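You operate a simulated robot arm through the tools that you are given. There is no shell and no other tool. Be economical: measure what you need, move in short steps, check, and stop when the job is done.

The job below is to be done with a simulated robot arm. You get a single attempt, and the scene is never put back.

## Task
Grip the bearing block in the vice and file its burr off.
Fine: use the red-handled file and put it back; open the vice again; block in the wooden tray. Set down upright: red-handled file, bearing block. What is to be rubbed or washed off counts as gone when no trace of it is left.

It is judged by the outcome, as a careful person would: the job done as asked, and still so three seconds after it is handed in. It fails if anything else is knocked over, pushed out of place, dropped, spilled or broken.

## Robot
A 7-joint arm with a vacuum gripper on a trunk, on a base that drives. Base frame: it is fixed to the floor where the robot stands at the start and does not move with it; the origin is under the middle of the robot, x ahead of it, y to its left, z up. Lengths are in mm, angles in degrees, forces in N, time in s.
With the tool pointing down near the work surface it reaches from about 100 to 620 mm from the robot's upright axis, wherever it stands. Its first joint turns from -69.0 to 172.0 degrees. Places, roughly: bearing block (8x5x6 cm) [500, 0, 900]; gap between the vice jaws [500, -300, 900]; inside of the wooden tray [800, -300, 900]; red-handled file (17x4x5 cm) [500, -600, 900]; vice knob [300, -300, 900]. Payload 1.06 kg.
Tool frame: the origin (TCP) lies in the middle of the cups' lips, and z points out of the cups. The gripper has 1 cup of 24 mm across, covering 24 by 24 mm (tool x, y); the bellows give 8 mm. With the vacuum on, a cup seals on a smooth face that it is pressed against (1 to 4 N); it does not hold porous or soft things. The pull reaches 23 N.
Orientation is that of the tool frame in the base frame, as a unit quaternion [x, y, z, w]. With the cups facing straight down, the tool's x points along the base's -x, its y along +y and its z along -z.

## Interface
- The arm moves only by the tool servo_tool. Its argument "series" is text: rows parted by semicolons, each of 6 numbers parted by spaces: the shift along the base's x, y, z in units of 25 mm (1.0 is 25 mm), then the turn, a rotation vector about the base's x, y, z in units of 6 degrees (1.0 is 6 degrees). In form: x y z ax ay az; .... A call has 1 to 10 rows; each row shifts and turns the commanded pose from where the row before left it. "vac" is the vacuum: 1 switches it on, 0 off, set as the call begins (left out, the last holds). A call with a number of a shift or a turn outside -1 to 1 is refused whole. Each row takes 0.2 s and may step no farther than 50 mm and 8.6 degrees from the row before; otherwise, or with a gripper value out of range, the whole call is refused. Where a pose cannot be reached the arm comes as near as it can. A force on the tool above 50 N (or 10 N above the force at the start of the call, whichever is more), or a blocked arm, ends the call early, and 0.2 s more pass. The pull builds up within a second once a cup has sealed. Time passes only in rows, and 0.2 s behind the last, so rows that do not move give it time. It gives the time, the measured TCP pose, the force on the tool (base axes) and the pull of the vacuum at its end, in the units of the frame above (readings bear some noise), with the torque about the TCP (base axes, N m) and any sound that the robot's microphone picked up, and new pictures: "views" is both (left out), scene, wrist or none.
- Cameras (640 x 400 px; columns grow to the right, rows downward): "scene" is now at [148.1, -52.7, 1249.9]; the picture's right is [-0.59, -0.81, 0.00], its down [-0.37, 0.27, -0.89] and it looks along [0.72, -0.52, -0.46] (base axes); focal length 214 px, centre (320, 200). "wrist" rides on the gripper at [78, 19, -96] in the tool frame; the picture's right is [-0.24, 0.97, 0.00], its down [-0.71, -0.17, -0.69] and it looks along [-0.67, -0.16, 0.73] (tool axes); focal length 243 px, centre (320, 200). There is no depth. A picture from a camera that has moved, and an enlarged one, comes with that camera's place and axes in the base frame and with its lens.
- move_column(by): slides the trunk up (or, below 0, down) by that many mm; the arm and the scene camera ride with it, the base frame stays. It gives what a move gives, with no picture.
- steer(legs): drives the robot by 1 to 6 legs, each [ahead, left, turn to the left] in mm, mm and degrees, along the robot's own axes; the way and the turn of a leg run together, so that a leg with both is an arc; at most 1500 mm and 180 degrees a leg. The arm and the cameras ride along, it lands a little off, and it stops where it bumps. It gives what a move gives, and a new picture of the scene camera.
- turn_head(pan, tilt): turns the head with the scene camera to pan (to the left, within 80 degrees either way) and tilt (down, from -29 to 69), counted from straight ahead of the robot. It gives what a move gives, and a new picture of the scene camera.
- inspect(camera, box): a new picture of the part [left, top, right, bottom] of that camera's present view, enlarged. It takes no simulated time.
- sign_off(): hands the job in; it is judged then, once.

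Work in short steps. Places have to be worked out from the pictures, the camera data and where the tool is seen: move nearer, look again, correct. Check each grasp and each placing, and mend what went wrong. You have 120 turns and 260 pictures in all, those below and enlarged ones among them. Switch the vacuum off and draw the arm clear of the work before you hand the job in, unless the task says otherwise; then end with one line.

The tools are called after "Emit:" by a JSON object that holds its "fn" and its "kwargs". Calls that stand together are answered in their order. servo_tool: Moves the arm, as the interface text tells. Its arguments: {"type":"object","properties":{"series":{"type":"string"},"vac":{"type":"number"},"views":{"type":"string","enum":["both","scene","wrist","none"]}},"required":["series"]} The other tools are called the same way: move_column (by) slides the trunk up or down; steer (legs) drives the base; turn_head (pan, tilt) turns the head that bears the scene camera; inspect (camera, box) takes an enlarged picture of a part of a camera's view; sign_off () hands the job in.

At the start:

```text
t: 0.0
tool_pos: [259.4, -93.7, 1153.8]
tool_rot: [0.001, 1.0, 0.001, 0.0]
wrist_force: [-0.6, -1.0, -0.8]
wrist_torque: [0.0, 0.04, -0.02]
pull: 0.0
trunk travel left (down, up): [-400.0, 92.0]
robot x, y, heading: [-1.2, 1.3, -0.0]
head pan, tilt: [-36.0, 27.4]
```

scene: 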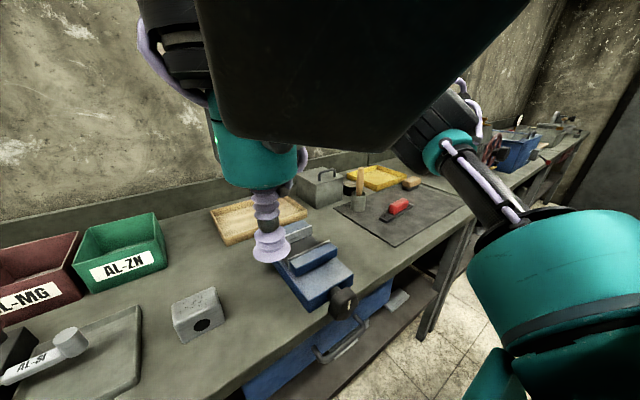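
wrist: 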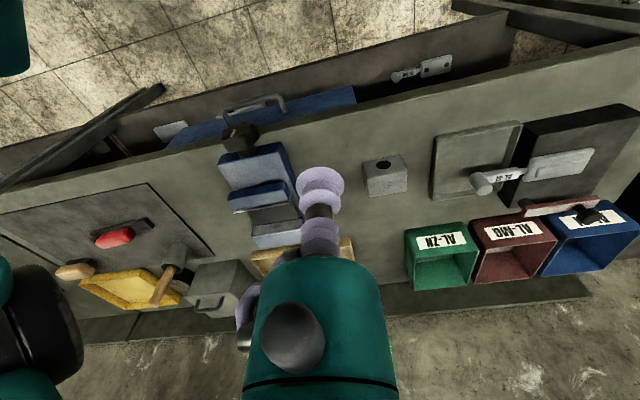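

The scene shows the block, the vice, the tray behind it, and the red file on the mat. I'll enlarge these views first.

Emit:
{"fn": "inspect", "kwargs": {"camera": "scene", "box": [150, 200, 370, 350]}}

Emit:
{"fn": "inspect", "kwargs": {"camera": "scene", "box": [300, 150, 460, 260]}}

Emit:
{"fn": "inspect", "kwargs": {"camera": "wrist", "box": [200, 100, 440, 260]}}

```text
2.67 times, centred on (260, 275) of scene
camera zoom: at [148.1, -52.7, 1249.9], right [-0.59, -0.81, 0.0], down [-0.37, 0.27, -0.89], along [0.72, -0.52, -0.46], focal length 572 px, centre (480, 0)
```

zoom: 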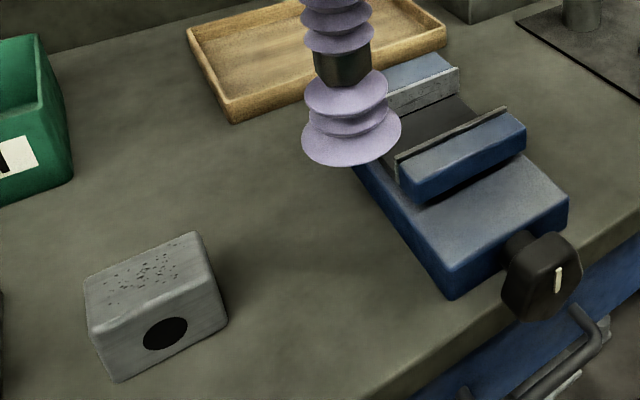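

```text
3.64 times, centred on (380, 205) of scene
camera zoom: at [148.1, -52.7, 1249.9], right [-0.59, -0.81, 0.0], down [-0.37, 0.27, -0.89], along [0.72, -0.52, -0.46], focal length 780 px, centre (102, 182)
```

zoom: 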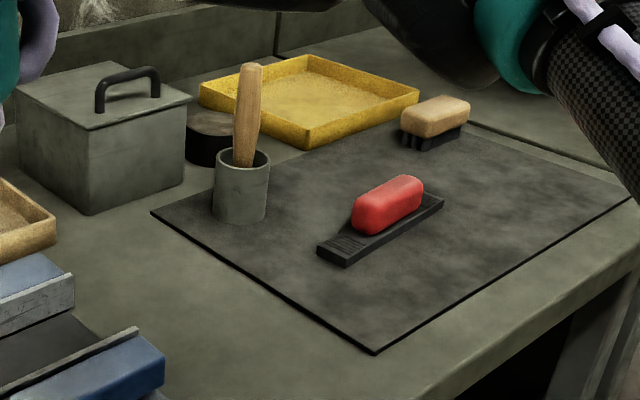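

```text
2.50 times, centred on (320, 180) of wrist
camera zoom: at [180.3, -75.7, 1248.9], right [0.24, 0.97, 0.0], down [0.71, -0.17, 0.68], along [0.67, -0.16, -0.73], focal length 606 px, centre (320, 250)
```

zoom: 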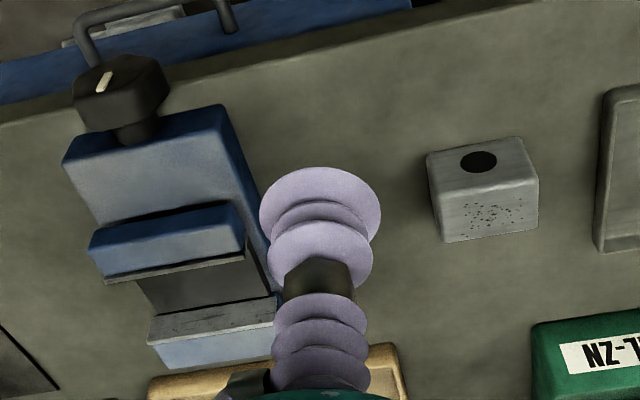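

The block seems to be at about (530,-17) with a bench height of about 800–870. The bench edge is near x≈385. I'll tilt the head down to see how much room the base has in front of the bench.

Emit:
{"fn": "turn_head", "kwargs": {"pan": -10, "tilt": 69}}

Emit:
{"fn": "turn_head", "kwargs": {"pan": -75, "tilt": 45}}

```text
t: 1.1
tool_pos: [265.7, -94.0, 1148.2]
tool_rot: [0.017, 1.0, -0.004, 0.007]
wrist_force: [104.7, 22.6, -76.6]
wrist_torque: [-5.42, 4.73, -5.98]
pull: 0.1
trunk travel left (down, up): [-400.0, 92.0]
robot x, y, heading: [-1.6, -1.6, 0.0]
head pan, tilt: [-10.0, 68.8]
camera scene: at [149.9, -25.9, 1221.3], right [-0.33, -0.94, 0.0], down [-0.68, 0.24, -0.69], along [0.65, -0.23, -0.72], focal length 214 px, centre (320, 200)
```

scene: 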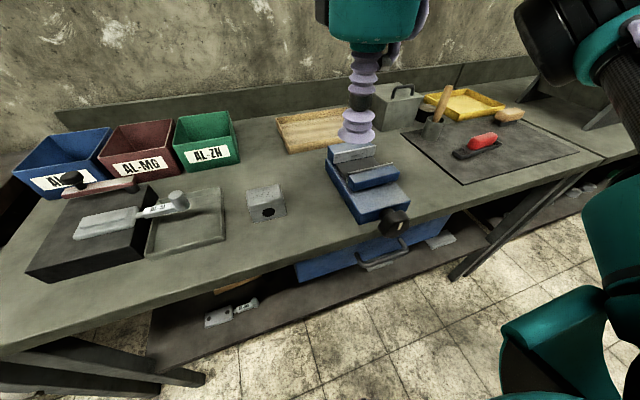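

```text
t: 2.4
tool_pos: [259.9, -97.0, 1153.8]
tool_rot: [-0.012, 1.0, -0.006, 0.002]
wrist_force: [16.5, -105.1, -56.2]
wrist_torque: [9.07, -3.72, 9.71]
pull: 0.1
trunk travel left (down, up): [-400.0, 92.0]
robot x, y, heading: [0.3, 0.2, -0.0]
head pan, tilt: [-75.0, 45.0]
camera scene: at [132.5, -60.5, 1230.0], right [-0.72, -0.69, 0.0], down [-0.45, 0.47, -0.76], along [0.53, -0.55, -0.65], focal length 214 px, centre (320, 200)
```

scene: 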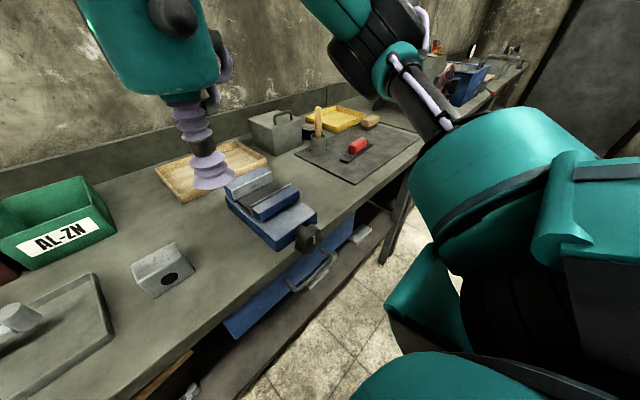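

The force reading jumped, so the turning head may be touching the arm or lagging its command. I'll put the head back to its starting direction and read again.

Emit:
{"fn": "turn_head", "kwargs": {"pan": -36, "tilt": 30}}

Emit:
{"fn": "servo_tool", "kwargs": {"series": "0 0 0 0 0 0; 0 0 0 0 0 0; 0 0 0 0 0 0", "views": "none"}}

```text
t: 3.5
tool_pos: [258.5, -94.6, 1153.7]
tool_rot: [0.001, 1.0, 0.001, 0.0]
wrist_force: [-0.8, 1.1, -0.4]
wrist_torque: [0.0, -0.01, -0.03]
pull: 0.1
trunk travel left (down, up): [-400.0, 92.0]
robot x, y, heading: [-0.4, 1.2, 0.0]
head pan, tilt: [-36.0, 30.0]
camera scene: at [147.2, -52.2, 1245.7], right [-0.59, -0.81, 0.0], down [-0.4, 0.29, -0.87], along [0.7, -0.51, -0.5], focal length 214 px, centre (320, 200)
```

scene: 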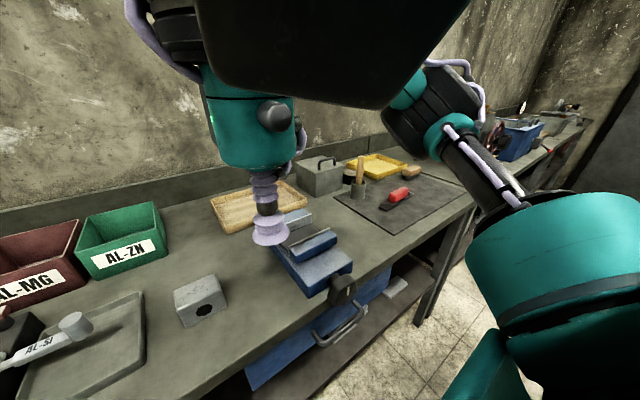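

```text
t: 4.3
tool_pos: [259.1, -93.7, 1153.6]
tool_rot: [0.001, 1.0, 0.001, 0.0]
wrist_force: [-0.3, 0.4, 0.0]
wrist_torque: [0.01, 0.0, 0.0]
pull: 0.0
trunk travel left (down, up): [-400.0, 92.0]
robot x, y, heading: [-0.6, -1.8, -0.1]
head pan, tilt: [-36.0, 30.0]
```

The head was only touching the arm, and the force is back to zero, so I'll keep the head near this pose. Combining the views puts the block top centre at about (520,-18,868). Next I'll move the wrist camera toward the vice to view the knob and jaw gap.

Emit:
{"fn": "servo_tool", "kwargs": {"series": "0 -1 0 0 0 0; 0 -1 0 0 0 0; 0 -1 0 0 0 0; 0 -1 0 0 0 0; 0 -1 0 0 0 0; 0 -1 0 0 0 0; 0 -1 0 0 0 0; 0 -1 0 0 0 0"}}

Emit:
{"fn": "inspect", "kwargs": {"camera": "wrist", "box": [200, 50, 480, 230]}}

```text
t: 6.1
tool_pos: [271.7, -276.7, 1137.2]
tool_rot: [0.001, 1.0, 0.001, -0.001]
wrist_force: [0.2, 0.0, -0.1]
wrist_torque: [-0.01, 0.0, -0.01]
pull: 0.0
out of reach, approached as far as the arm can: row 7, 8
trunk travel left (down, up): [-400.0, 92.0]
robot x, y, heading: [-2.6, -2.6, -0.1]
head pan, tilt: [-36.0, 30.0]
camera scene: at [147.2, -52.4, 1245.7], right [-0.59, -0.81, 0.0], down [-0.4, 0.29, -0.87], along [0.7, -0.51, -0.5], focal length 214 px, centre (320, 200)
camera wrist: at [192.4, -258.0, 1231.3], right [0.24, 0.97, 0.0], down [0.71, -0.17, 0.68], along [0.67, -0.16, -0.73], focal length 243 px, centre (320, 200)
```

scene: 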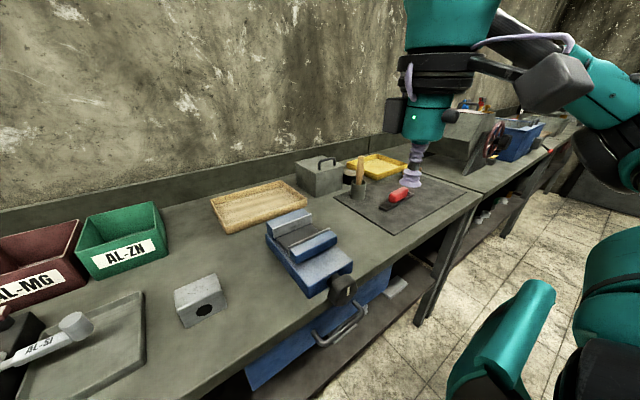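
wrist: 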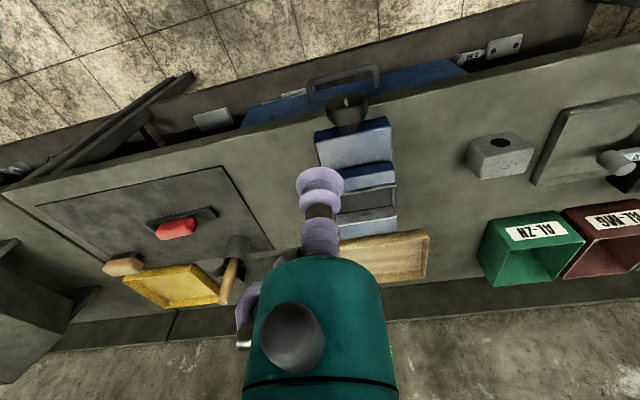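

```text
2.22 times, centred on (340, 140) of wrist
camera zoom: at [192.4, -258.0, 1231.3], right [0.24, 0.97, 0.0], down [0.71, -0.17, 0.68], along [0.67, -0.16, -0.73], focal length 539 px, centre (276, 333)
```

zoom: 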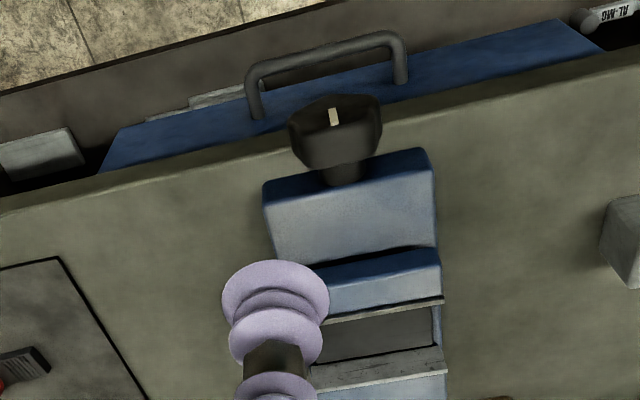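

The arm hit its limit at y≈-277, so the base needs to move right. The tool is well above everything, so I'll strafe 280 mm right.

Emit:
{"fn": "steer", "kwargs": {"legs": [[0, -280, 0]]}}

Emit:
{"fn": "inspect", "kwargs": {"camera": "wrist", "box": [0, 0, 640, 400]}}

```text
t: 9.2
tool_pos: [267.8, -563.5, 1136.2]
tool_rot: [0.004, 1.0, 0.001, 0.001]
wrist_force: [-0.3, 0.6, 0.1]
wrist_torque: [0.01, 0.02, -0.01]
pull: 0.1
trunk travel left (down, up): [-400.0, 92.0]
robot x, y, heading: [2.7, -286.6, -0.4]
head pan, tilt: [-36.0, 30.0]
camera scene: at [145.8, -338.6, 1245.7], right [-0.59, -0.8, 0.0], down [-0.4, 0.3, -0.87], along [0.7, -0.51, -0.5], focal length 214 px, centre (320, 200)
```

scene: 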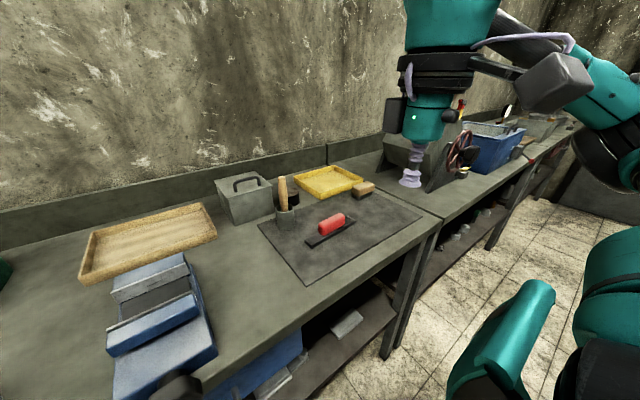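

```text
1.00 times, centred on (320, 200) of wrist (not enlarged: the box is as wide or as high as the picture)
camera zoom: at [189.5, -544.2, 1231.4], right [0.24, 0.97, 0.0], down [0.71, -0.18, 0.68], along [0.66, -0.17, -0.73], focal length 243 px, centre (320, 200)
```

zoom: 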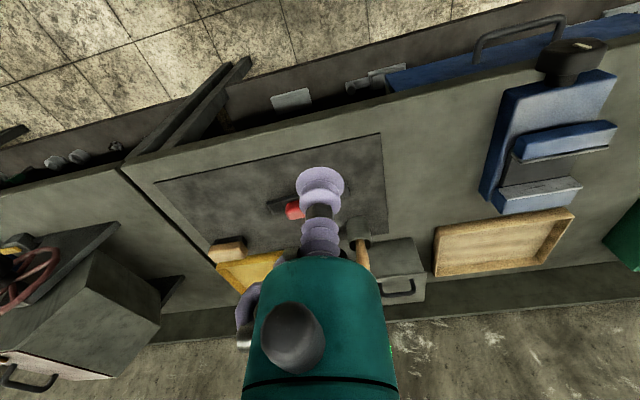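

The base is now at y≈-287. I'll bring the tool back toward y≈-340 to view the vice and its knob up close.

Emit:
{"fn": "servo_tool", "kwargs": {"series": "0 1 0 0 0 0; 0 1 0 0 0 0; 0 1 0 0 0 0; 0 1 0 0 0 0; 0 1 0 0 0 0; 0 1 0 0 0 0; 0 1 0 0 0 0; -0.5 1 -1 0 0 0; -0.5 1 -1 0 0 0; -0.5 0 -1 0 0 0"}}

Emit:
{"fn": "inspect", "kwargs": {"camera": "wrist", "box": [240, 60, 480, 210]}}

```text
t: 11.4
tool_pos: [232.5, -339.0, 1067.0]
tool_rot: [0.008, 1.0, 0.002, -0.005]
wrist_force: [7.7, -4.2, -3.1]
wrist_torque: [0.3, 0.36, 0.21]
pull: 0.1
trunk travel left (down, up): [-400.0, 92.0]
robot x, y, heading: [-5.9, -283.5, -0.4]
head pan, tilt: [-36.0, 30.0]
stopped in row 10: the force on the tool passed its limit at 80 N (the readings are from after the stop); the commanded pose is now the measured one
camera scene: at [145.9, -338.3, 1245.7], right [-0.59, -0.81, 0.0], down [-0.4, 0.3, -0.87], along [0.7, -0.51, -0.5], focal length 214 px, centre (320, 200)
camera wrist: at [154.3, -319.4, 1163.1], right [0.25, 0.97, 0.0], down [0.71, -0.18, 0.68], along [0.66, -0.17, -0.73], focal length 243 px, centre (320, 200)
```

scene: 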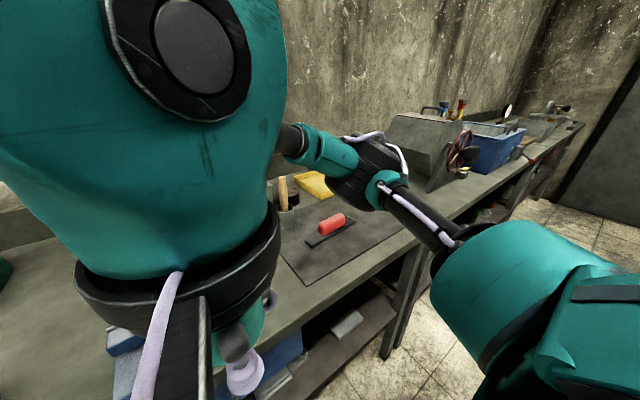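
wrist: 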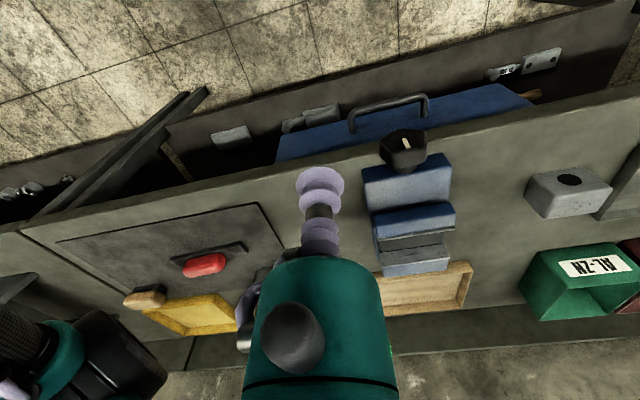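

```text
2.67 times, centred on (360, 135) of wrist
camera zoom: at [154.3, -319.4, 1163.1], right [0.25, 0.97, 0.0], down [0.71, -0.18, 0.68], along [0.66, -0.17, -0.73], focal length 647 px, centre (213, 373)
```

zoom: 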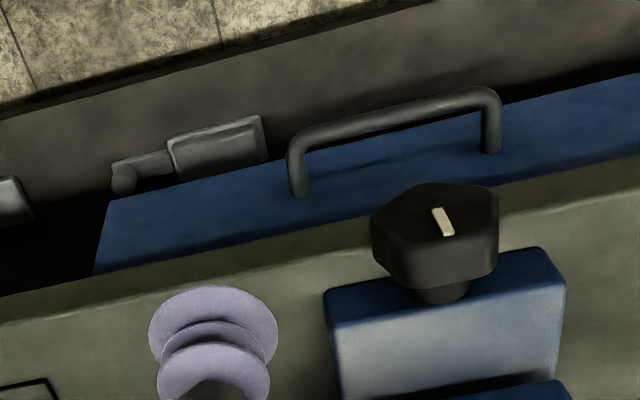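

The elbow bumped the head because the tool was pulled too close in. I'll move forward again and zoom on the jaws from there. The knob's axis points at the robot (−x), so it will need the tool horizontal.

Emit:
{"fn": "servo_tool", "kwargs": {"series": "1 0 0 0 0 0; 1 0 0 0 0 0; 1 -1 0 0 0 0; 1 -1 0 0 0 0", "views": "scene"}}

Emit:
{"fn": "inspect", "kwargs": {"camera": "wrist", "box": [320, 60, 560, 210]}}

```text
t: 12.4
tool_pos: [333.1, -391.0, 1068.0]
tool_rot: [0.007, 1.0, 0.003, -0.004]
wrist_force: [-0.6, -0.5, 0.0]
wrist_torque: [-0.02, -0.03, 0.03]
pull: 0.1
trunk travel left (down, up): [-400.0, 92.0]
robot x, y, heading: [0.6, -285.8, -0.1]
head pan, tilt: [-36.0, 30.0]
camera scene: at [145.9, -338.6, 1245.7], right [-0.59, -0.8, 0.0], down [-0.4, 0.3, -0.87], along [0.7, -0.51, -0.5], focal length 214 px, centre (320, 200)
```

scene: 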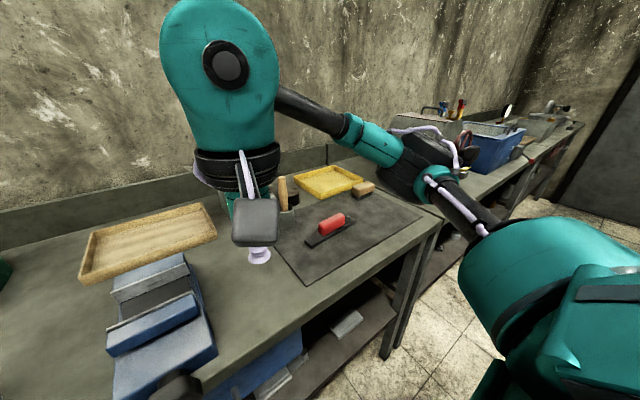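

```text
2.67 times, centred on (440, 135) of wrist
camera zoom: at [254.3, -371.9, 1163.8], right [0.25, 0.97, 0.0], down [0.71, -0.18, 0.68], along [0.66, -0.17, -0.74], focal length 647 px, centre (0, 373)
```

zoom: 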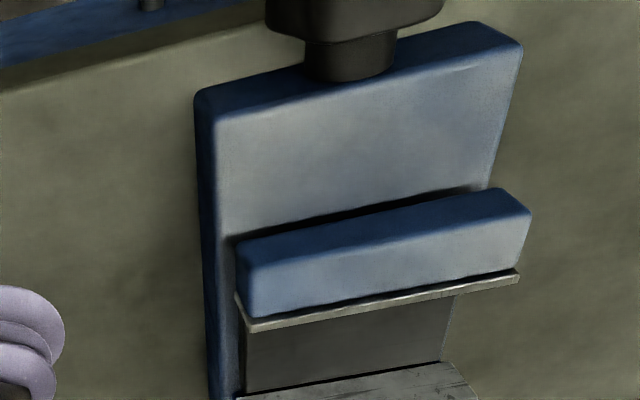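

I'll zoom the scene camera on the vice, the tray and the file to triangulate.

Emit:
{"fn": "inspect", "kwargs": {"camera": "scene", "box": [70, 190, 310, 400]}}

Emit:
{"fn": "inspect", "kwargs": {"camera": "wrist", "box": [380, 160, 560, 280]}}

Emit:
{"fn": "inspect", "kwargs": {"camera": "wrist", "box": [80, 160, 320, 310]}}

Emit:
{"fn": "inspect", "kwargs": {"camera": "scene", "box": [260, 170, 420, 280]}}

```text
1.90 times, centred on (190, 295) of scene
camera zoom: at [145.9, -338.6, 1245.7], right [-0.59, -0.8, 0.0], down [-0.4, 0.3, -0.87], along [0.7, -0.51, -0.5], focal length 408 px, centre (568, 19)
```

zoom: 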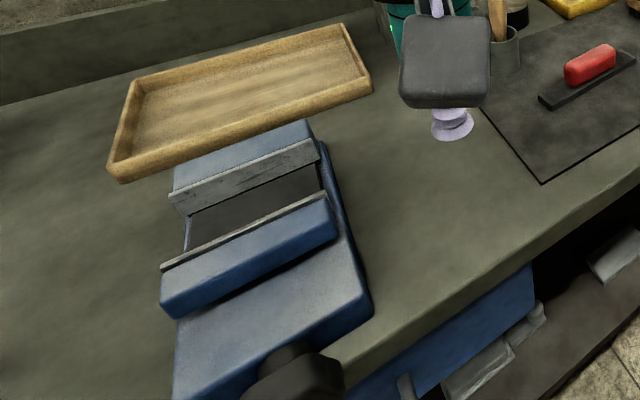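

```text
3.33 times, centred on (470, 220) of wrist
camera zoom: at [254.3, -371.9, 1163.8], right [0.25, 0.97, 0.0], down [0.71, -0.18, 0.68], along [0.66, -0.17, -0.74], focal length 809 px, centre (-180, 133)
```

zoom: 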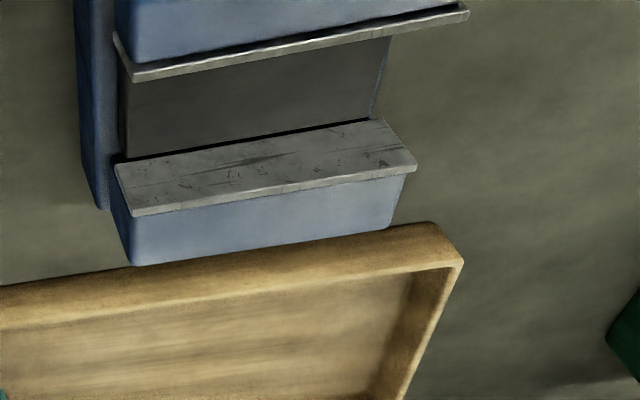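

```text
2.67 times, centred on (200, 235) of wrist
camera zoom: at [254.3, -371.9, 1163.8], right [0.25, 0.97, 0.0], down [0.71, -0.18, 0.68], along [0.66, -0.17, -0.74], focal length 647 px, centre (640, 107)
```

zoom: 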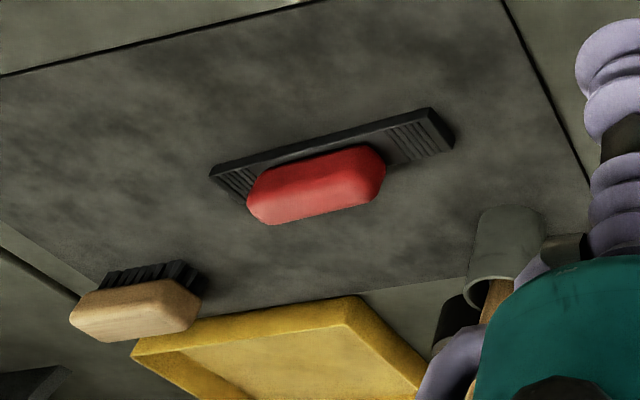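

```text
3.64 times, centred on (340, 225) of scene
camera zoom: at [145.9, -338.6, 1245.7], right [-0.59, -0.8, 0.0], down [-0.4, 0.3, -0.87], along [0.7, -0.51, -0.5], focal length 780 px, centre (247, 109)
```

zoom: 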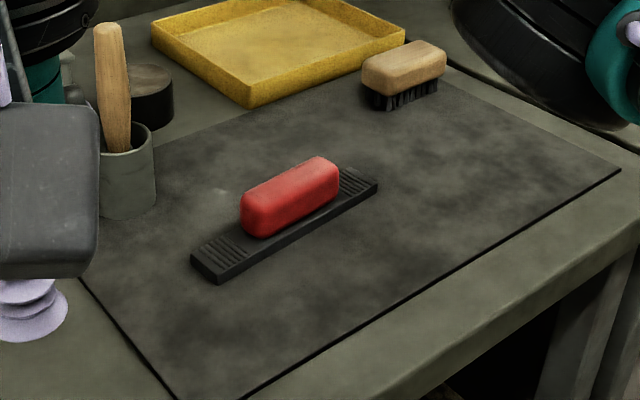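

The jaw gap triangulates to x≈469–550, centred at y≈-248, with jaw tops z≈924 and floor ≈893. The knob face is at about (335,-250,880). The block's height is still uncertain (top 870–900), so I'll bring the tool over it and look closer.

Emit:
{"fn": "servo_tool", "kwargs": {"series": "0.7 1 0 0 0 0; 0.7 1 0 0 0 0; 0.7 1 0 0 0 0; 0.7 1 0 0 0 0; 0.7 1 0 0 0 0; 0.6 1 0 0 0 0; 0 1 0 0 0 0; 0 1 0 0 0 0; 0 1 0 0 0 0; 0 1 0 0 0 0", "views": "none"}}

Emit:
{"fn": "servo_tool", "kwargs": {"series": "0 1 0 0 0 0; 0 1 0 0 0 0; 0 1 0 0 0 0; 0 1 -1 0 0 0; 0 0 -1 0 0 0", "views": "wrist"}}

Emit:
{"fn": "turn_head", "kwargs": {"pan": 10, "tilt": 35}}

```text
t: 14.6
tool_pos: [432.3, -137.6, 1064.7]
tool_rot: [0.009, 1.0, 0.002, -0.005]
wrist_force: [0.3, 1.1, 0.7]
wrist_torque: [0.01, 0.04, 0.01]
pull: 0.0
trunk travel left (down, up): [-400.0, 92.0]
robot x, y, heading: [-5.3, -283.7, -0.2]
head pan, tilt: [-36.0, 30.0]
```

```text
t: 15.8
tool_pos: [434.8, -88.6, 1031.9]
tool_rot: [0.008, 1.0, 0.001, -0.004]
wrist_force: [-0.2, -0.2, -0.8]
wrist_torque: [0.02, 0.02, -0.06]
pull: 0.0
out of reach, approached as far as the arm can: row 3, 4
trunk travel left (down, up): [-400.0, 92.0]
robot x, y, heading: [-3.4, -283.2, -0.2]
head pan, tilt: [-36.0, 30.0]
camera wrist: at [356.7, -69.1, 1127.6], right [0.25, 0.97, 0.0], down [0.71, -0.19, 0.68], along [0.66, -0.17, -0.74], focal length 243 px, centre (320, 200)
```

wrist: 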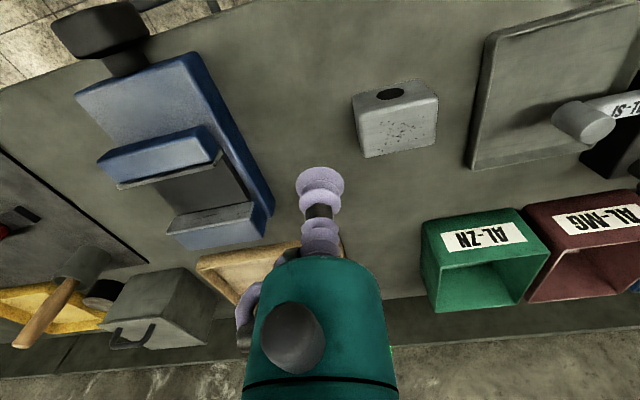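

```text
t: 17.0
tool_pos: [434.8, -88.0, 1030.8]
tool_rot: [0.008, 1.0, 0.003, -0.005]
wrist_force: [-0.7, -0.6, 0.4]
wrist_torque: [-0.01, 0.01, 0.02]
pull: 0.0
trunk travel left (down, up): [-400.0, 92.0]
robot x, y, heading: [-2.7, -287.0, -0.7]
head pan, tilt: [10.0, 35.0]
camera scene: at [159.9, -270.1, 1237.9], right [0.17, -0.99, 0.0], down [-0.57, -0.1, -0.82], along [0.81, 0.14, -0.57], focal length 214 px, centre (320, 200)
```

scene: 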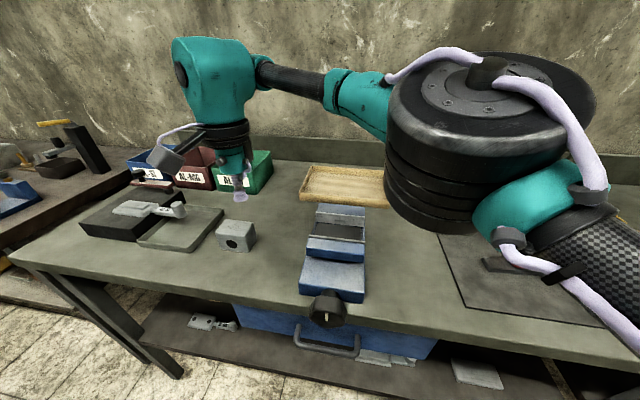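

The block is beyond reach at this height, so the base should shift back left and slightly forward. First I'll zoom both views to pin down the block.

Emit:
{"fn": "inspect", "kwargs": {"camera": "wrist", "box": [320, 60, 480, 170]}}

Emit:
{"fn": "inspect", "kwargs": {"camera": "scene", "box": [180, 180, 400, 340]}}

```text
3.64 times, centred on (400, 115) of wrist
camera zoom: at [356.4, -69.1, 1128.0], right [0.25, 0.97, 0.0], down [0.71, -0.18, 0.68], along [0.66, -0.17, -0.74], focal length 882 px, centre (29, 509)
```

zoom: 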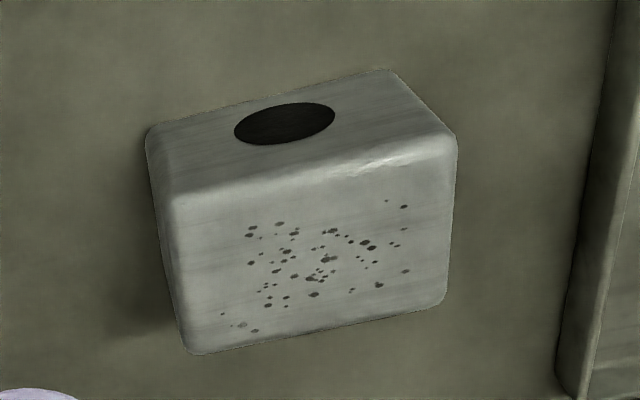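

```text
2.50 times, centred on (290, 260) of scene
camera zoom: at [159.9, -270.1, 1237.9], right [0.17, -0.99, 0.0], down [-0.57, -0.1, -0.82], along [0.81, 0.14, -0.57], focal length 536 px, centre (395, 50)
```

zoom: 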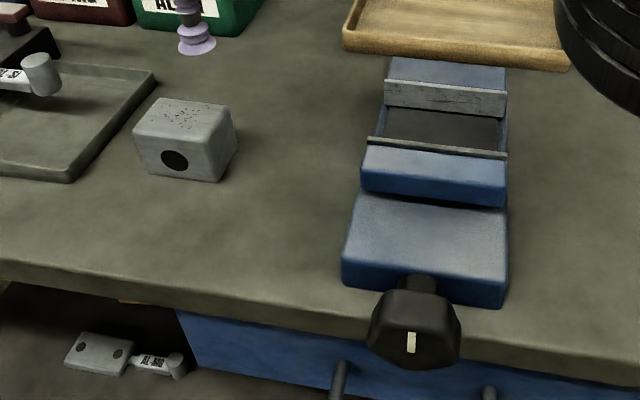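

Triangulated again, the block top centre is about (483,-22,908), about 70×47 mm on top. The jaw estimate is confirmed, and the knob face is centred near (335,-251,884). I'll drive 120 mm left and 70 mm ahead.

Emit:
{"fn": "steer", "kwargs": {"legs": [[0, 120, 0.4], [70, 0, 0]]}}

```text
t: 19.3
tool_pos: [503.0, 37.3, 1031.5]
tool_rot: [0.001, 1.0, 0.001, -0.005]
wrist_force: [-0.4, 0.3, -0.2]
wrist_torque: [-0.02, 0.02, -0.01]
pull: 0.1
trunk travel left (down, up): [-400.0, 92.0]
robot x, y, heading: [72.7, -163.1, 0.2]
head pan, tilt: [10.0, 35.0]
camera scene: at [231.0, -147.3, 1237.8], right [0.18, -0.98, 0.0], down [-0.57, -0.1, -0.82], along [0.81, 0.15, -0.57], focal length 214 px, centre (320, 200)
```

scene: 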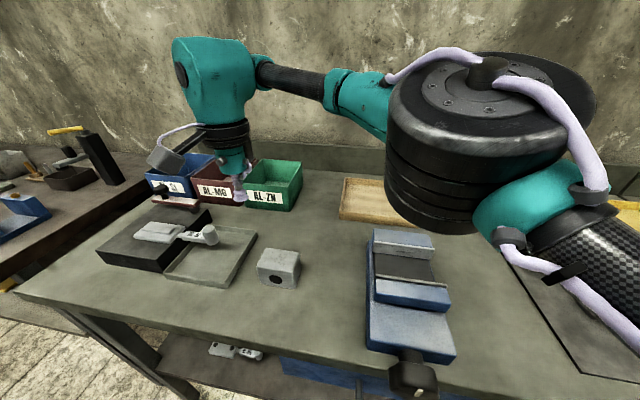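

The drive went fine. Now I'll hover at (483,-22,950) over the block.

Emit:
{"fn": "servo_tool", "kwargs": {"series": "-0.4 -0.8 0 0 0 0; -0.4 -0.8 0 0 0 0; 0 -0.8 0 0 0 0; 0 0 -1 0 0 0; 0 0 -1 0 0 0; 0 0 -0.8 0 0 0; 0 0 0 0 0 0"}}

Emit:
{"fn": "inspect", "kwargs": {"camera": "wrist", "box": [220, 100, 420, 230]}}

Emit:
{"fn": "inspect", "kwargs": {"camera": "scene", "box": [200, 180, 360, 300]}}

```text
t: 20.9
tool_pos: [483.1, -22.3, 961.2]
tool_rot: [0.002, 1.0, 0.002, -0.004]
wrist_force: [0.9, -1.2, -0.1]
wrist_torque: [0.0, 0.01, 0.02]
pull: 0.1
trunk travel left (down, up): [-400.0, 92.0]
robot x, y, heading: [70.3, -164.3, 0.6]
head pan, tilt: [10.0, 35.0]
camera scene: at [230.2, -147.3, 1238.0], right [0.18, -0.98, 0.0], down [-0.56, -0.1, -0.82], along [0.81, 0.15, -0.57], focal length 214 px, centre (320, 200)
camera wrist: at [404.5, -3.4, 1056.6], right [0.24, 0.97, 0.0], down [0.71, -0.18, 0.68], along [0.66, -0.16, -0.74], focal length 243 px, centre (320, 200)
```

scene: 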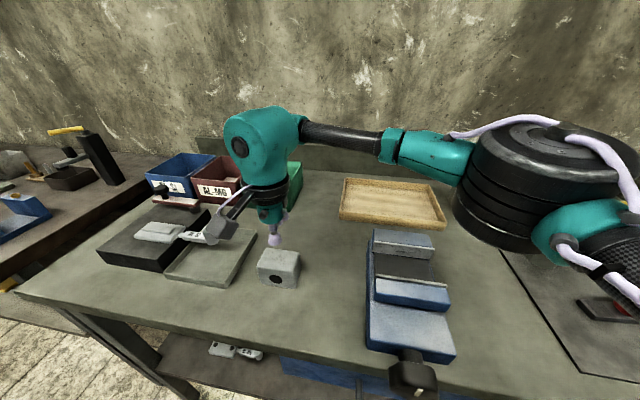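
wrist: 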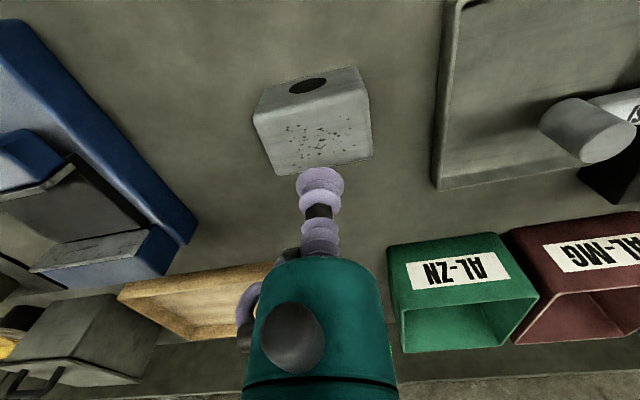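

```text
3.08 times, centred on (320, 165) of wrist
camera zoom: at [404.5, -3.4, 1056.6], right [0.24, 0.97, 0.0], down [0.71, -0.18, 0.68], along [0.66, -0.16, -0.74], focal length 746 px, centre (320, 308)
```

zoom: 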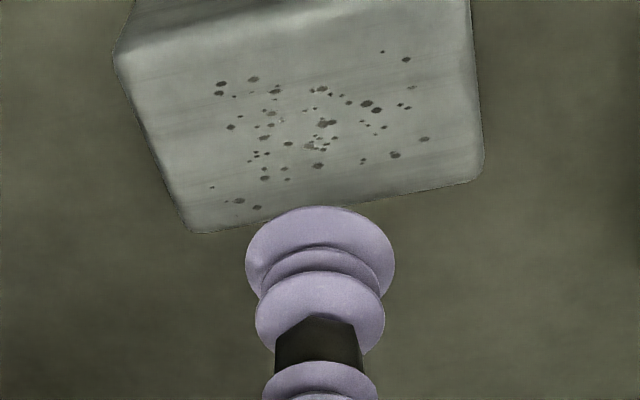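

```text
3.33 times, centred on (280, 240) of scene
camera zoom: at [230.2, -147.3, 1238.0], right [0.18, -0.98, 0.0], down [-0.56, -0.1, -0.82], along [0.81, 0.15, -0.57], focal length 715 px, centre (453, 67)
```

zoom: 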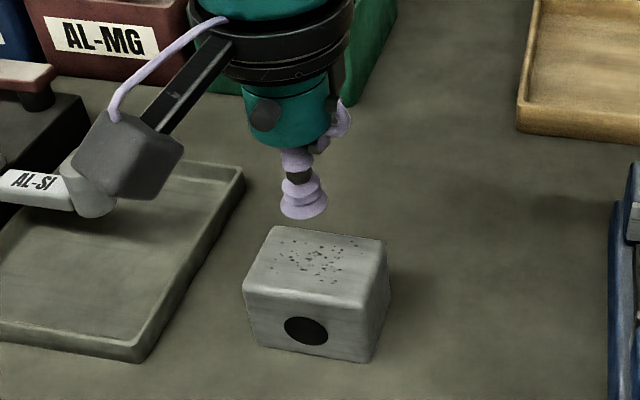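

Both views put the block top centre at about (485,-22), below the cup. I'll descend with the vacuum on until contact.

Emit:
{"fn": "servo_tool", "kwargs": {"series": "0.1 0 -0.8 0 0 0; 0 0 -0.8 0 0 0; 0 0 -0.2 0 0 0; 0 0 -0.1 0 0 0; 0 0 0 0 0 0", "vac": 1, "views": "none"}}

```text
t: 22.1
tool_pos: [485.0, -21.7, 916.3]
tool_rot: [0.002, 1.0, 0.003, -0.004]
wrist_force: [-1.5, -2.3, 11.2]
wrist_torque: [-0.03, -0.08, -0.04]
pull: 22.8
trunk travel left (down, up): [-400.0, 92.0]
robot x, y, heading: [70.2, -165.2, 0.4]
head pan, tilt: [10.0, 35.0]
```

Sealed (pull 22.8 N), with block top at ≈917. I'll lift 110 mm and carry it toward the vice at (520,-248).

Emit:
{"fn": "servo_tool", "kwargs": {"series": "0 0 0.4 0 0 0; 0 0 1 0 0 0; 0 0 1 0 0 0; 0 0 1 0 0 0; 0 0 1 0 0 0; 0 0 0 0 0 0", "views": "both"}}

Emit:
{"fn": "servo_tool", "kwargs": {"series": "0.2 -1 0 0 0 0; 0.2 -1 0 0 0 0; 0.2 -1 0 0 0 0; 0.2 -1 0 0 0 0; 0.2 -1 0 0 0 0; 0.2 -1 0 0 0 0; 0.2 -1 0 0 0 0; 0 -1 0 0 0 0; 0 -1 0 0 0 0; 0 0 0 0 0 0", "views": "both"}}

```text
t: 23.5
tool_pos: [485.7, -20.3, 1023.6]
tool_rot: [0.001, 1.0, 0.001, -0.005]
wrist_force: [-0.6, 0.4, -4.0]
wrist_torque: [0.03, -0.01, 0.0]
pull: 22.9
trunk travel left (down, up): [-400.0, 92.0]
robot x, y, heading: [64.8, -168.4, 0.2]
head pan, tilt: [10.0, 35.0]
camera scene: at [230.5, -147.2, 1237.9], right [0.18, -0.98, 0.0], down [-0.56, -0.1, -0.82], along [0.81, 0.15, -0.57], focal length 214 px, centre (320, 200)
camera wrist: at [407.1, -2.0, 1120.2], right [0.24, 0.97, 0.0], down [0.71, -0.18, 0.68], along [0.66, -0.16, -0.74], focal length 243 px, centre (320, 200)
```

scene: 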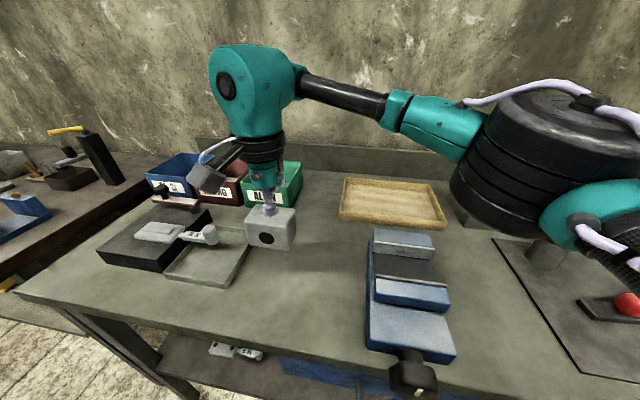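
wrist: 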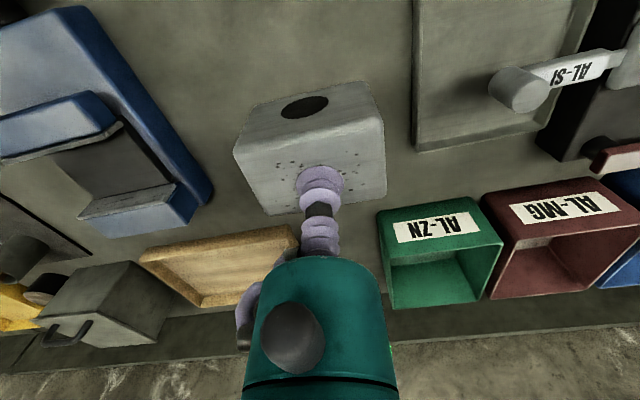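

```text
t: 25.7
tool_pos: [520.7, -251.1, 1024.5]
tool_rot: [0.002, 1.0, 0.001, -0.005]
wrist_force: [0.0, -0.5, -4.5]
wrist_torque: [-0.03, -0.03, 0.02]
pull: 22.6
trunk travel left (down, up): [-400.0, 92.0]
robot x, y, heading: [70.4, -164.7, 0.2]
head pan, tilt: [10.0, 35.0]
camera scene: at [230.4, -147.2, 1237.9], right [0.18, -0.98, 0.0], down [-0.56, -0.1, -0.82], along [0.81, 0.15, -0.57], focal length 214 px, centre (320, 200)
camera wrist: at [443.1, -230.8, 1121.1], right [0.24, 0.97, 0.0], down [0.71, -0.18, 0.68], along [0.66, -0.16, -0.74], focal length 243 px, centre (320, 200)
```

scene: 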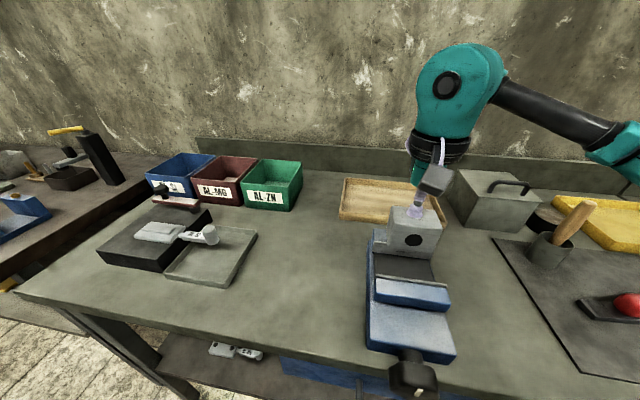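
wrist: 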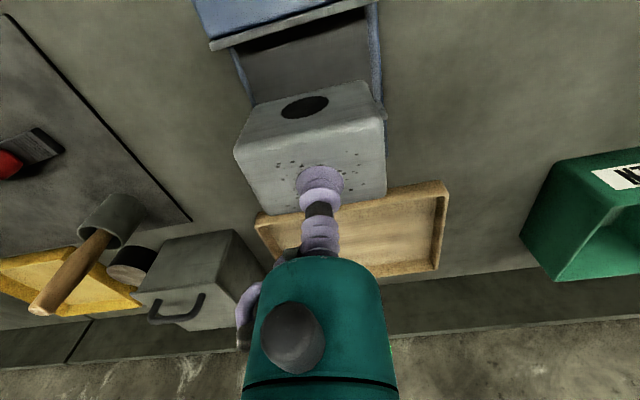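

The block is held and level, above the gap. I'll zoom to check its alignment with the jaws before lowering.

Emit:
{"fn": "inspect", "kwargs": {"camera": "scene", "box": [340, 190, 480, 320]}}

Emit:
{"fn": "inspect", "kwargs": {"camera": "wrist", "box": [180, 0, 440, 230]}}

```text
3.08 times, centred on (410, 255) of scene
camera zoom: at [230.4, -147.2, 1237.9], right [0.18, -0.98, 0.0], down [-0.56, -0.1, -0.82], along [0.81, 0.15, -0.57], focal length 660 px, centre (43, 31)
```

zoom: 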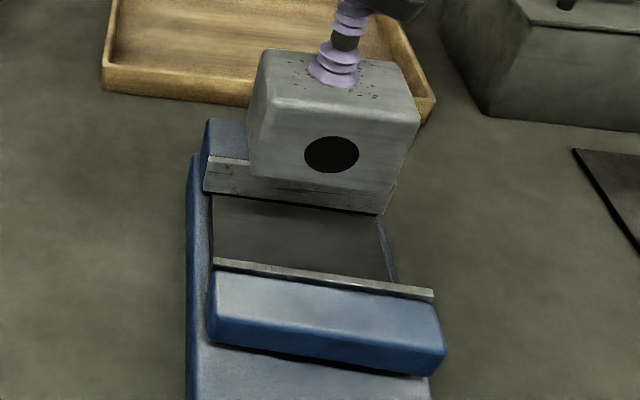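

```text
1.74 times, centred on (310, 115) of wrist
camera zoom: at [443.1, -230.8, 1121.1], right [0.24, 0.97, 0.0], down [0.71, -0.18, 0.68], along [0.66, -0.16, -0.74], focal length 422 px, centre (337, 348)
```

zoom: 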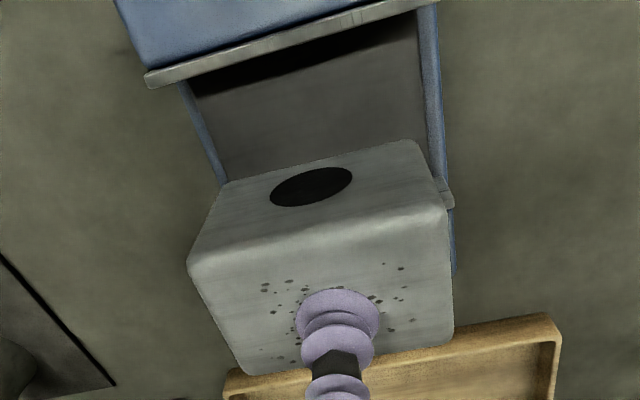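

The block spans x≈495–543 and y≈-279 to -208, and the gap is 474–551, so it fits. I'll nudge 4 mm toward the robot and lower to just above the expected floor.

Emit:
{"fn": "servo_tool", "kwargs": {"series": "-0.15 0 -0.8 0 0 0; 0 0 -0.8 0 0 0; 0 0 -0.6 0 0 0; 0 0 -0.2 0 0 0; 0 0 0 0 0 0"}}

```text
t: 26.5
tool_pos: [515.8, -249.4, 982.9]
tool_rot: [0.002, 1.0, 0.009, 0.002]
wrist_force: [-8.0, -5.8, 27.3]
wrist_torque: [-0.04, -0.19, 0.01]
pull: 22.9
trunk travel left (down, up): [-400.0, 92.0]
robot x, y, heading: [66.1, -158.5, 0.0]
head pan, tilt: [10.0, 35.0]
stopped in row 3: the force on the tool passed its limit at 63 N (the readings are from after the stop); the commanded pose is now the measured one
camera scene: at [227.8, -148.1, 1238.5], right [0.18, -0.98, 0.0], down [-0.56, -0.1, -0.82], along [0.81, 0.14, -0.57], focal length 214 px, centre (320, 200)
camera wrist: at [436.2, -231.5, 1080.1], right [0.24, 0.97, 0.02], down [0.71, -0.19, 0.68], along [0.67, -0.15, -0.73], focal length 243 px, centre (320, 200)
```

scene: 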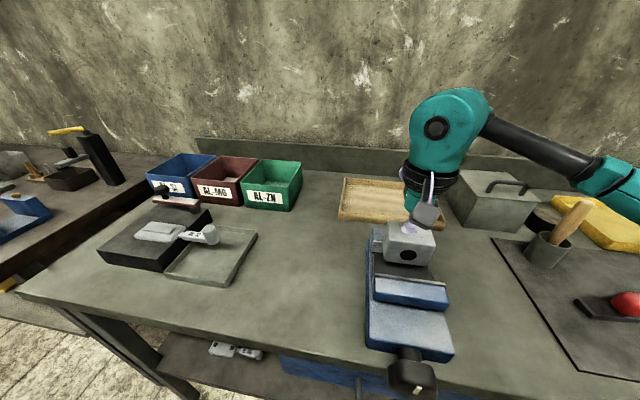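
wrist: 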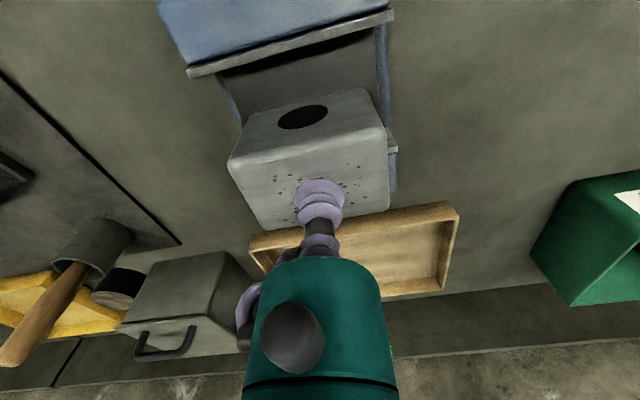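

Contact came earlier than expected, at z≈983. I'll check whether the block sits on a jaw or on the floor.

Emit:
{"fn": "inspect", "kwargs": {"camera": "scene", "box": [350, 200, 470, 310]}}

Emit:
{"fn": "inspect", "kwargs": {"camera": "wrist", "box": [150, 0, 420, 240]}}

```text
3.64 times, centred on (410, 255) of scene
camera zoom: at [227.8, -148.1, 1238.5], right [0.18, -0.98, 0.0], down [-0.56, -0.1, -0.82], along [0.81, 0.14, -0.57], focal length 780 px, centre (-7, 0)
```

zoom: 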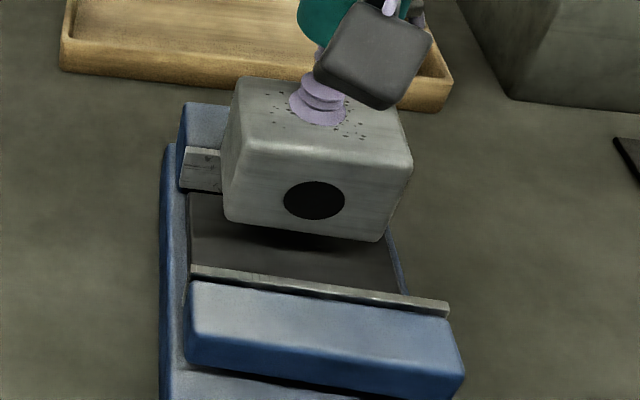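

```text
1.67 times, centred on (285, 120) of wrist
camera zoom: at [436.2, -231.5, 1080.1], right [0.24, 0.97, 0.02], down [0.71, -0.19, 0.68], along [0.67, -0.15, -0.73], focal length 404 px, centre (378, 333)
```

zoom: 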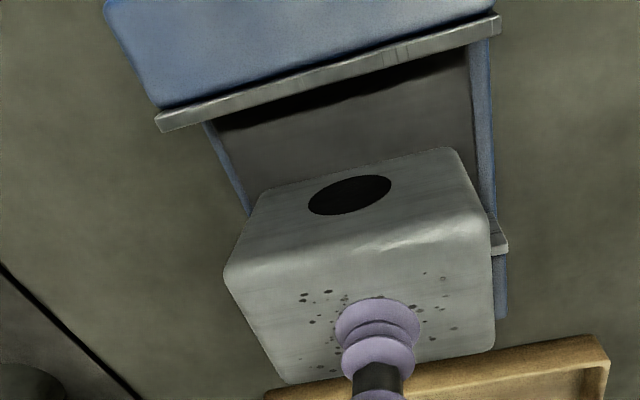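

The block's bottom is at ~925, on the edge of the fixed jaw, with the floor at ~892. I'll lift 20 mm, shift 14 mm toward the robot, then lower in small steps.

Emit:
{"fn": "servo_tool", "kwargs": {"series": "0 0 0.8 0 0 0; -0.56 0 0 0 0 0; 0 0 0 0 0 0; 0 0 -0.6 0 0 0; 0 0 -0.3 0 0 0; 0 0 -0.3 0 0 0; 0 0 -0.3 0 0 0; 0 0 0 0 0 0"}}

Emit:
{"fn": "inspect", "kwargs": {"camera": "scene", "box": [350, 200, 470, 310]}}

```text
t: 28.3
tool_pos: [504.4, -248.4, 961.5]
tool_rot: [0.001, 1.0, 0.006, -0.001]
wrist_force: [-0.1, 0.4, -3.9]
wrist_torque: [0.01, 0.0, -0.01]
pull: 22.9
trunk travel left (down, up): [-400.0, 92.0]
robot x, y, heading: [71.5, -164.5, 0.3]
head pan, tilt: [10.0, 35.0]
camera scene: at [230.3, -147.6, 1237.9], right [0.18, -0.98, 0.0], down [-0.56, -0.1, -0.82], along [0.81, 0.14, -0.57], focal length 214 px, centre (320, 200)
camera wrist: at [425.3, -231.2, 1057.6], right [0.24, 0.97, 0.01], down [0.71, -0.18, 0.68], along [0.66, -0.15, -0.73], focal length 243 px, centre (320, 200)
```

scene: 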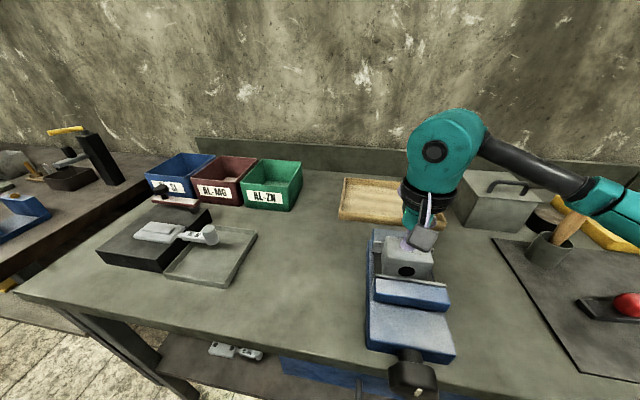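
wrist: 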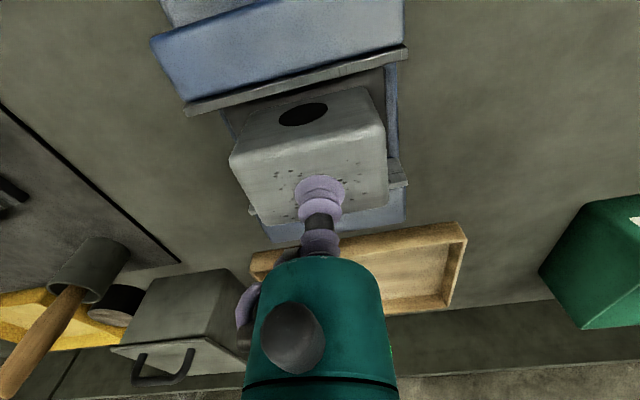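

```text
3.64 times, centred on (410, 255) of scene
camera zoom: at [230.3, -147.6, 1237.9], right [0.18, -0.98, 0.0], down [-0.56, -0.1, -0.82], along [0.81, 0.14, -0.57], focal length 780 px, centre (-7, 0)
```

zoom: 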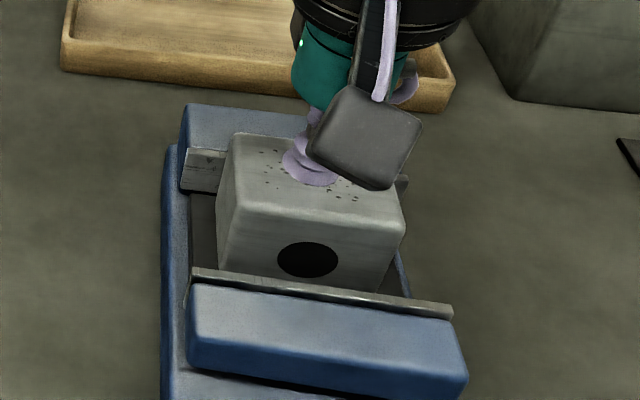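

Now the block is between the jaws with no contact. I'll continue down in small steps to the floor.

Emit:
{"fn": "servo_tool", "kwargs": {"series": "0 0 -0.2 0 0 0; 0 0 -0.12 0 0 0; 0 0 -0.1 0 0 0; 0 0 0 0 0 0", "views": "none"}}

```text
t: 29.2
tool_pos: [504.7, -248.5, 957.4]
tool_rot: [0.003, 1.0, 0.011, 0.005]
wrist_force: [0.4, -4.3, 19.5]
wrist_torque: [-0.02, 0.15, 0.13]
pull: 22.8
trunk travel left (down, up): [-400.0, 92.0]
robot x, y, heading: [70.0, -163.8, 0.2]
head pan, tilt: [10.0, 35.0]
stopped in row 4: the force on the tool passed its limit at 52 N (the readings are from after the stop); the commanded pose is now the measured one
```

Floor contact at z≈957, consistent with floor ≈897–900. I'll release and lift.

Emit:
{"fn": "servo_tool", "kwargs": {"series": "0 0 0.1 0 0 0; 0 0 0 0 0 0; 0 0 0 0 0 0; 0 0 0.4 0 0 0; 0 0 1 0 0 0; 0 0 1 0 0 0; 0 0 1 0 0 0", "vac": 0}}

Emit:
{"fn": "inspect", "kwargs": {"camera": "scene", "box": [350, 200, 470, 310]}}

```text
t: 30.9
tool_pos: [506.1, -248.2, 1043.0]
tool_rot: [0.003, 1.0, 0.009, 0.003]
wrist_force: [0.3, 0.4, -0.8]
wrist_torque: [-0.03, 0.01, -0.02]
pull: 0.1
trunk travel left (down, up): [-400.0, 92.0]
robot x, y, heading: [65.9, -163.3, 0.4]
head pan, tilt: [10.0, 35.0]
camera scene: at [230.2, -147.6, 1237.9], right [0.18, -0.98, 0.0], down [-0.56, -0.1, -0.82], along [0.81, 0.14, -0.57], focal length 214 px, centre (320, 200)
camera wrist: at [426.8, -230.7, 1137.5], right [0.24, 0.97, 0.02], down [0.7, -0.19, 0.69], along [0.67, -0.15, -0.73], focal length 243 px, centre (320, 200)
```

scene: 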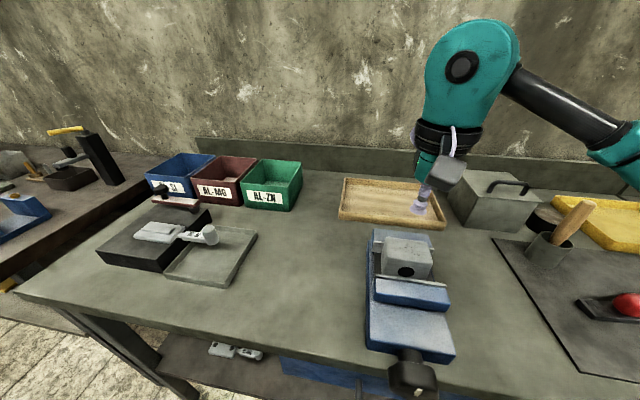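
wrist: 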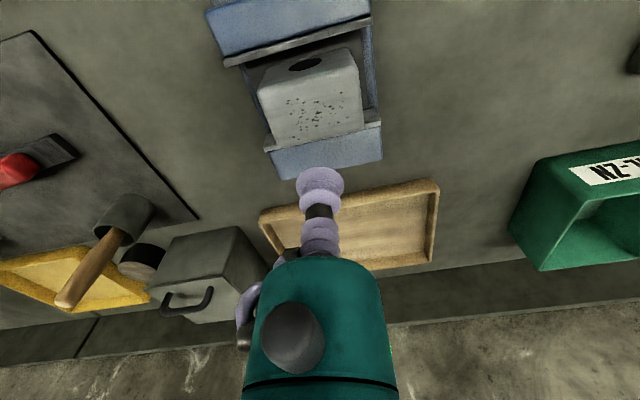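

```text
3.64 times, centred on (410, 255) of scene
camera zoom: at [230.2, -147.6, 1237.9], right [0.18, -0.98, 0.0], down [-0.56, -0.1, -0.82], along [0.81, 0.14, -0.57], focal length 780 px, centre (-7, 0)
```

zoom: 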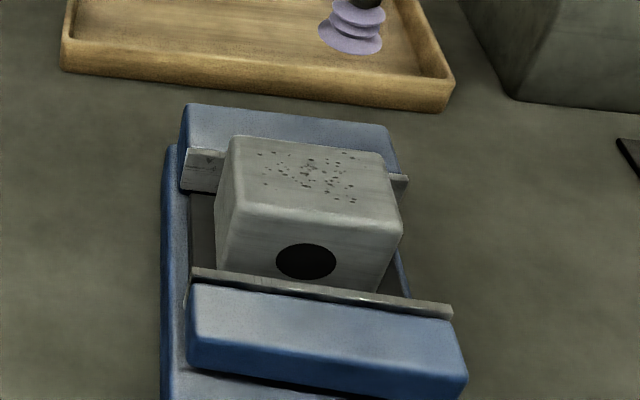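

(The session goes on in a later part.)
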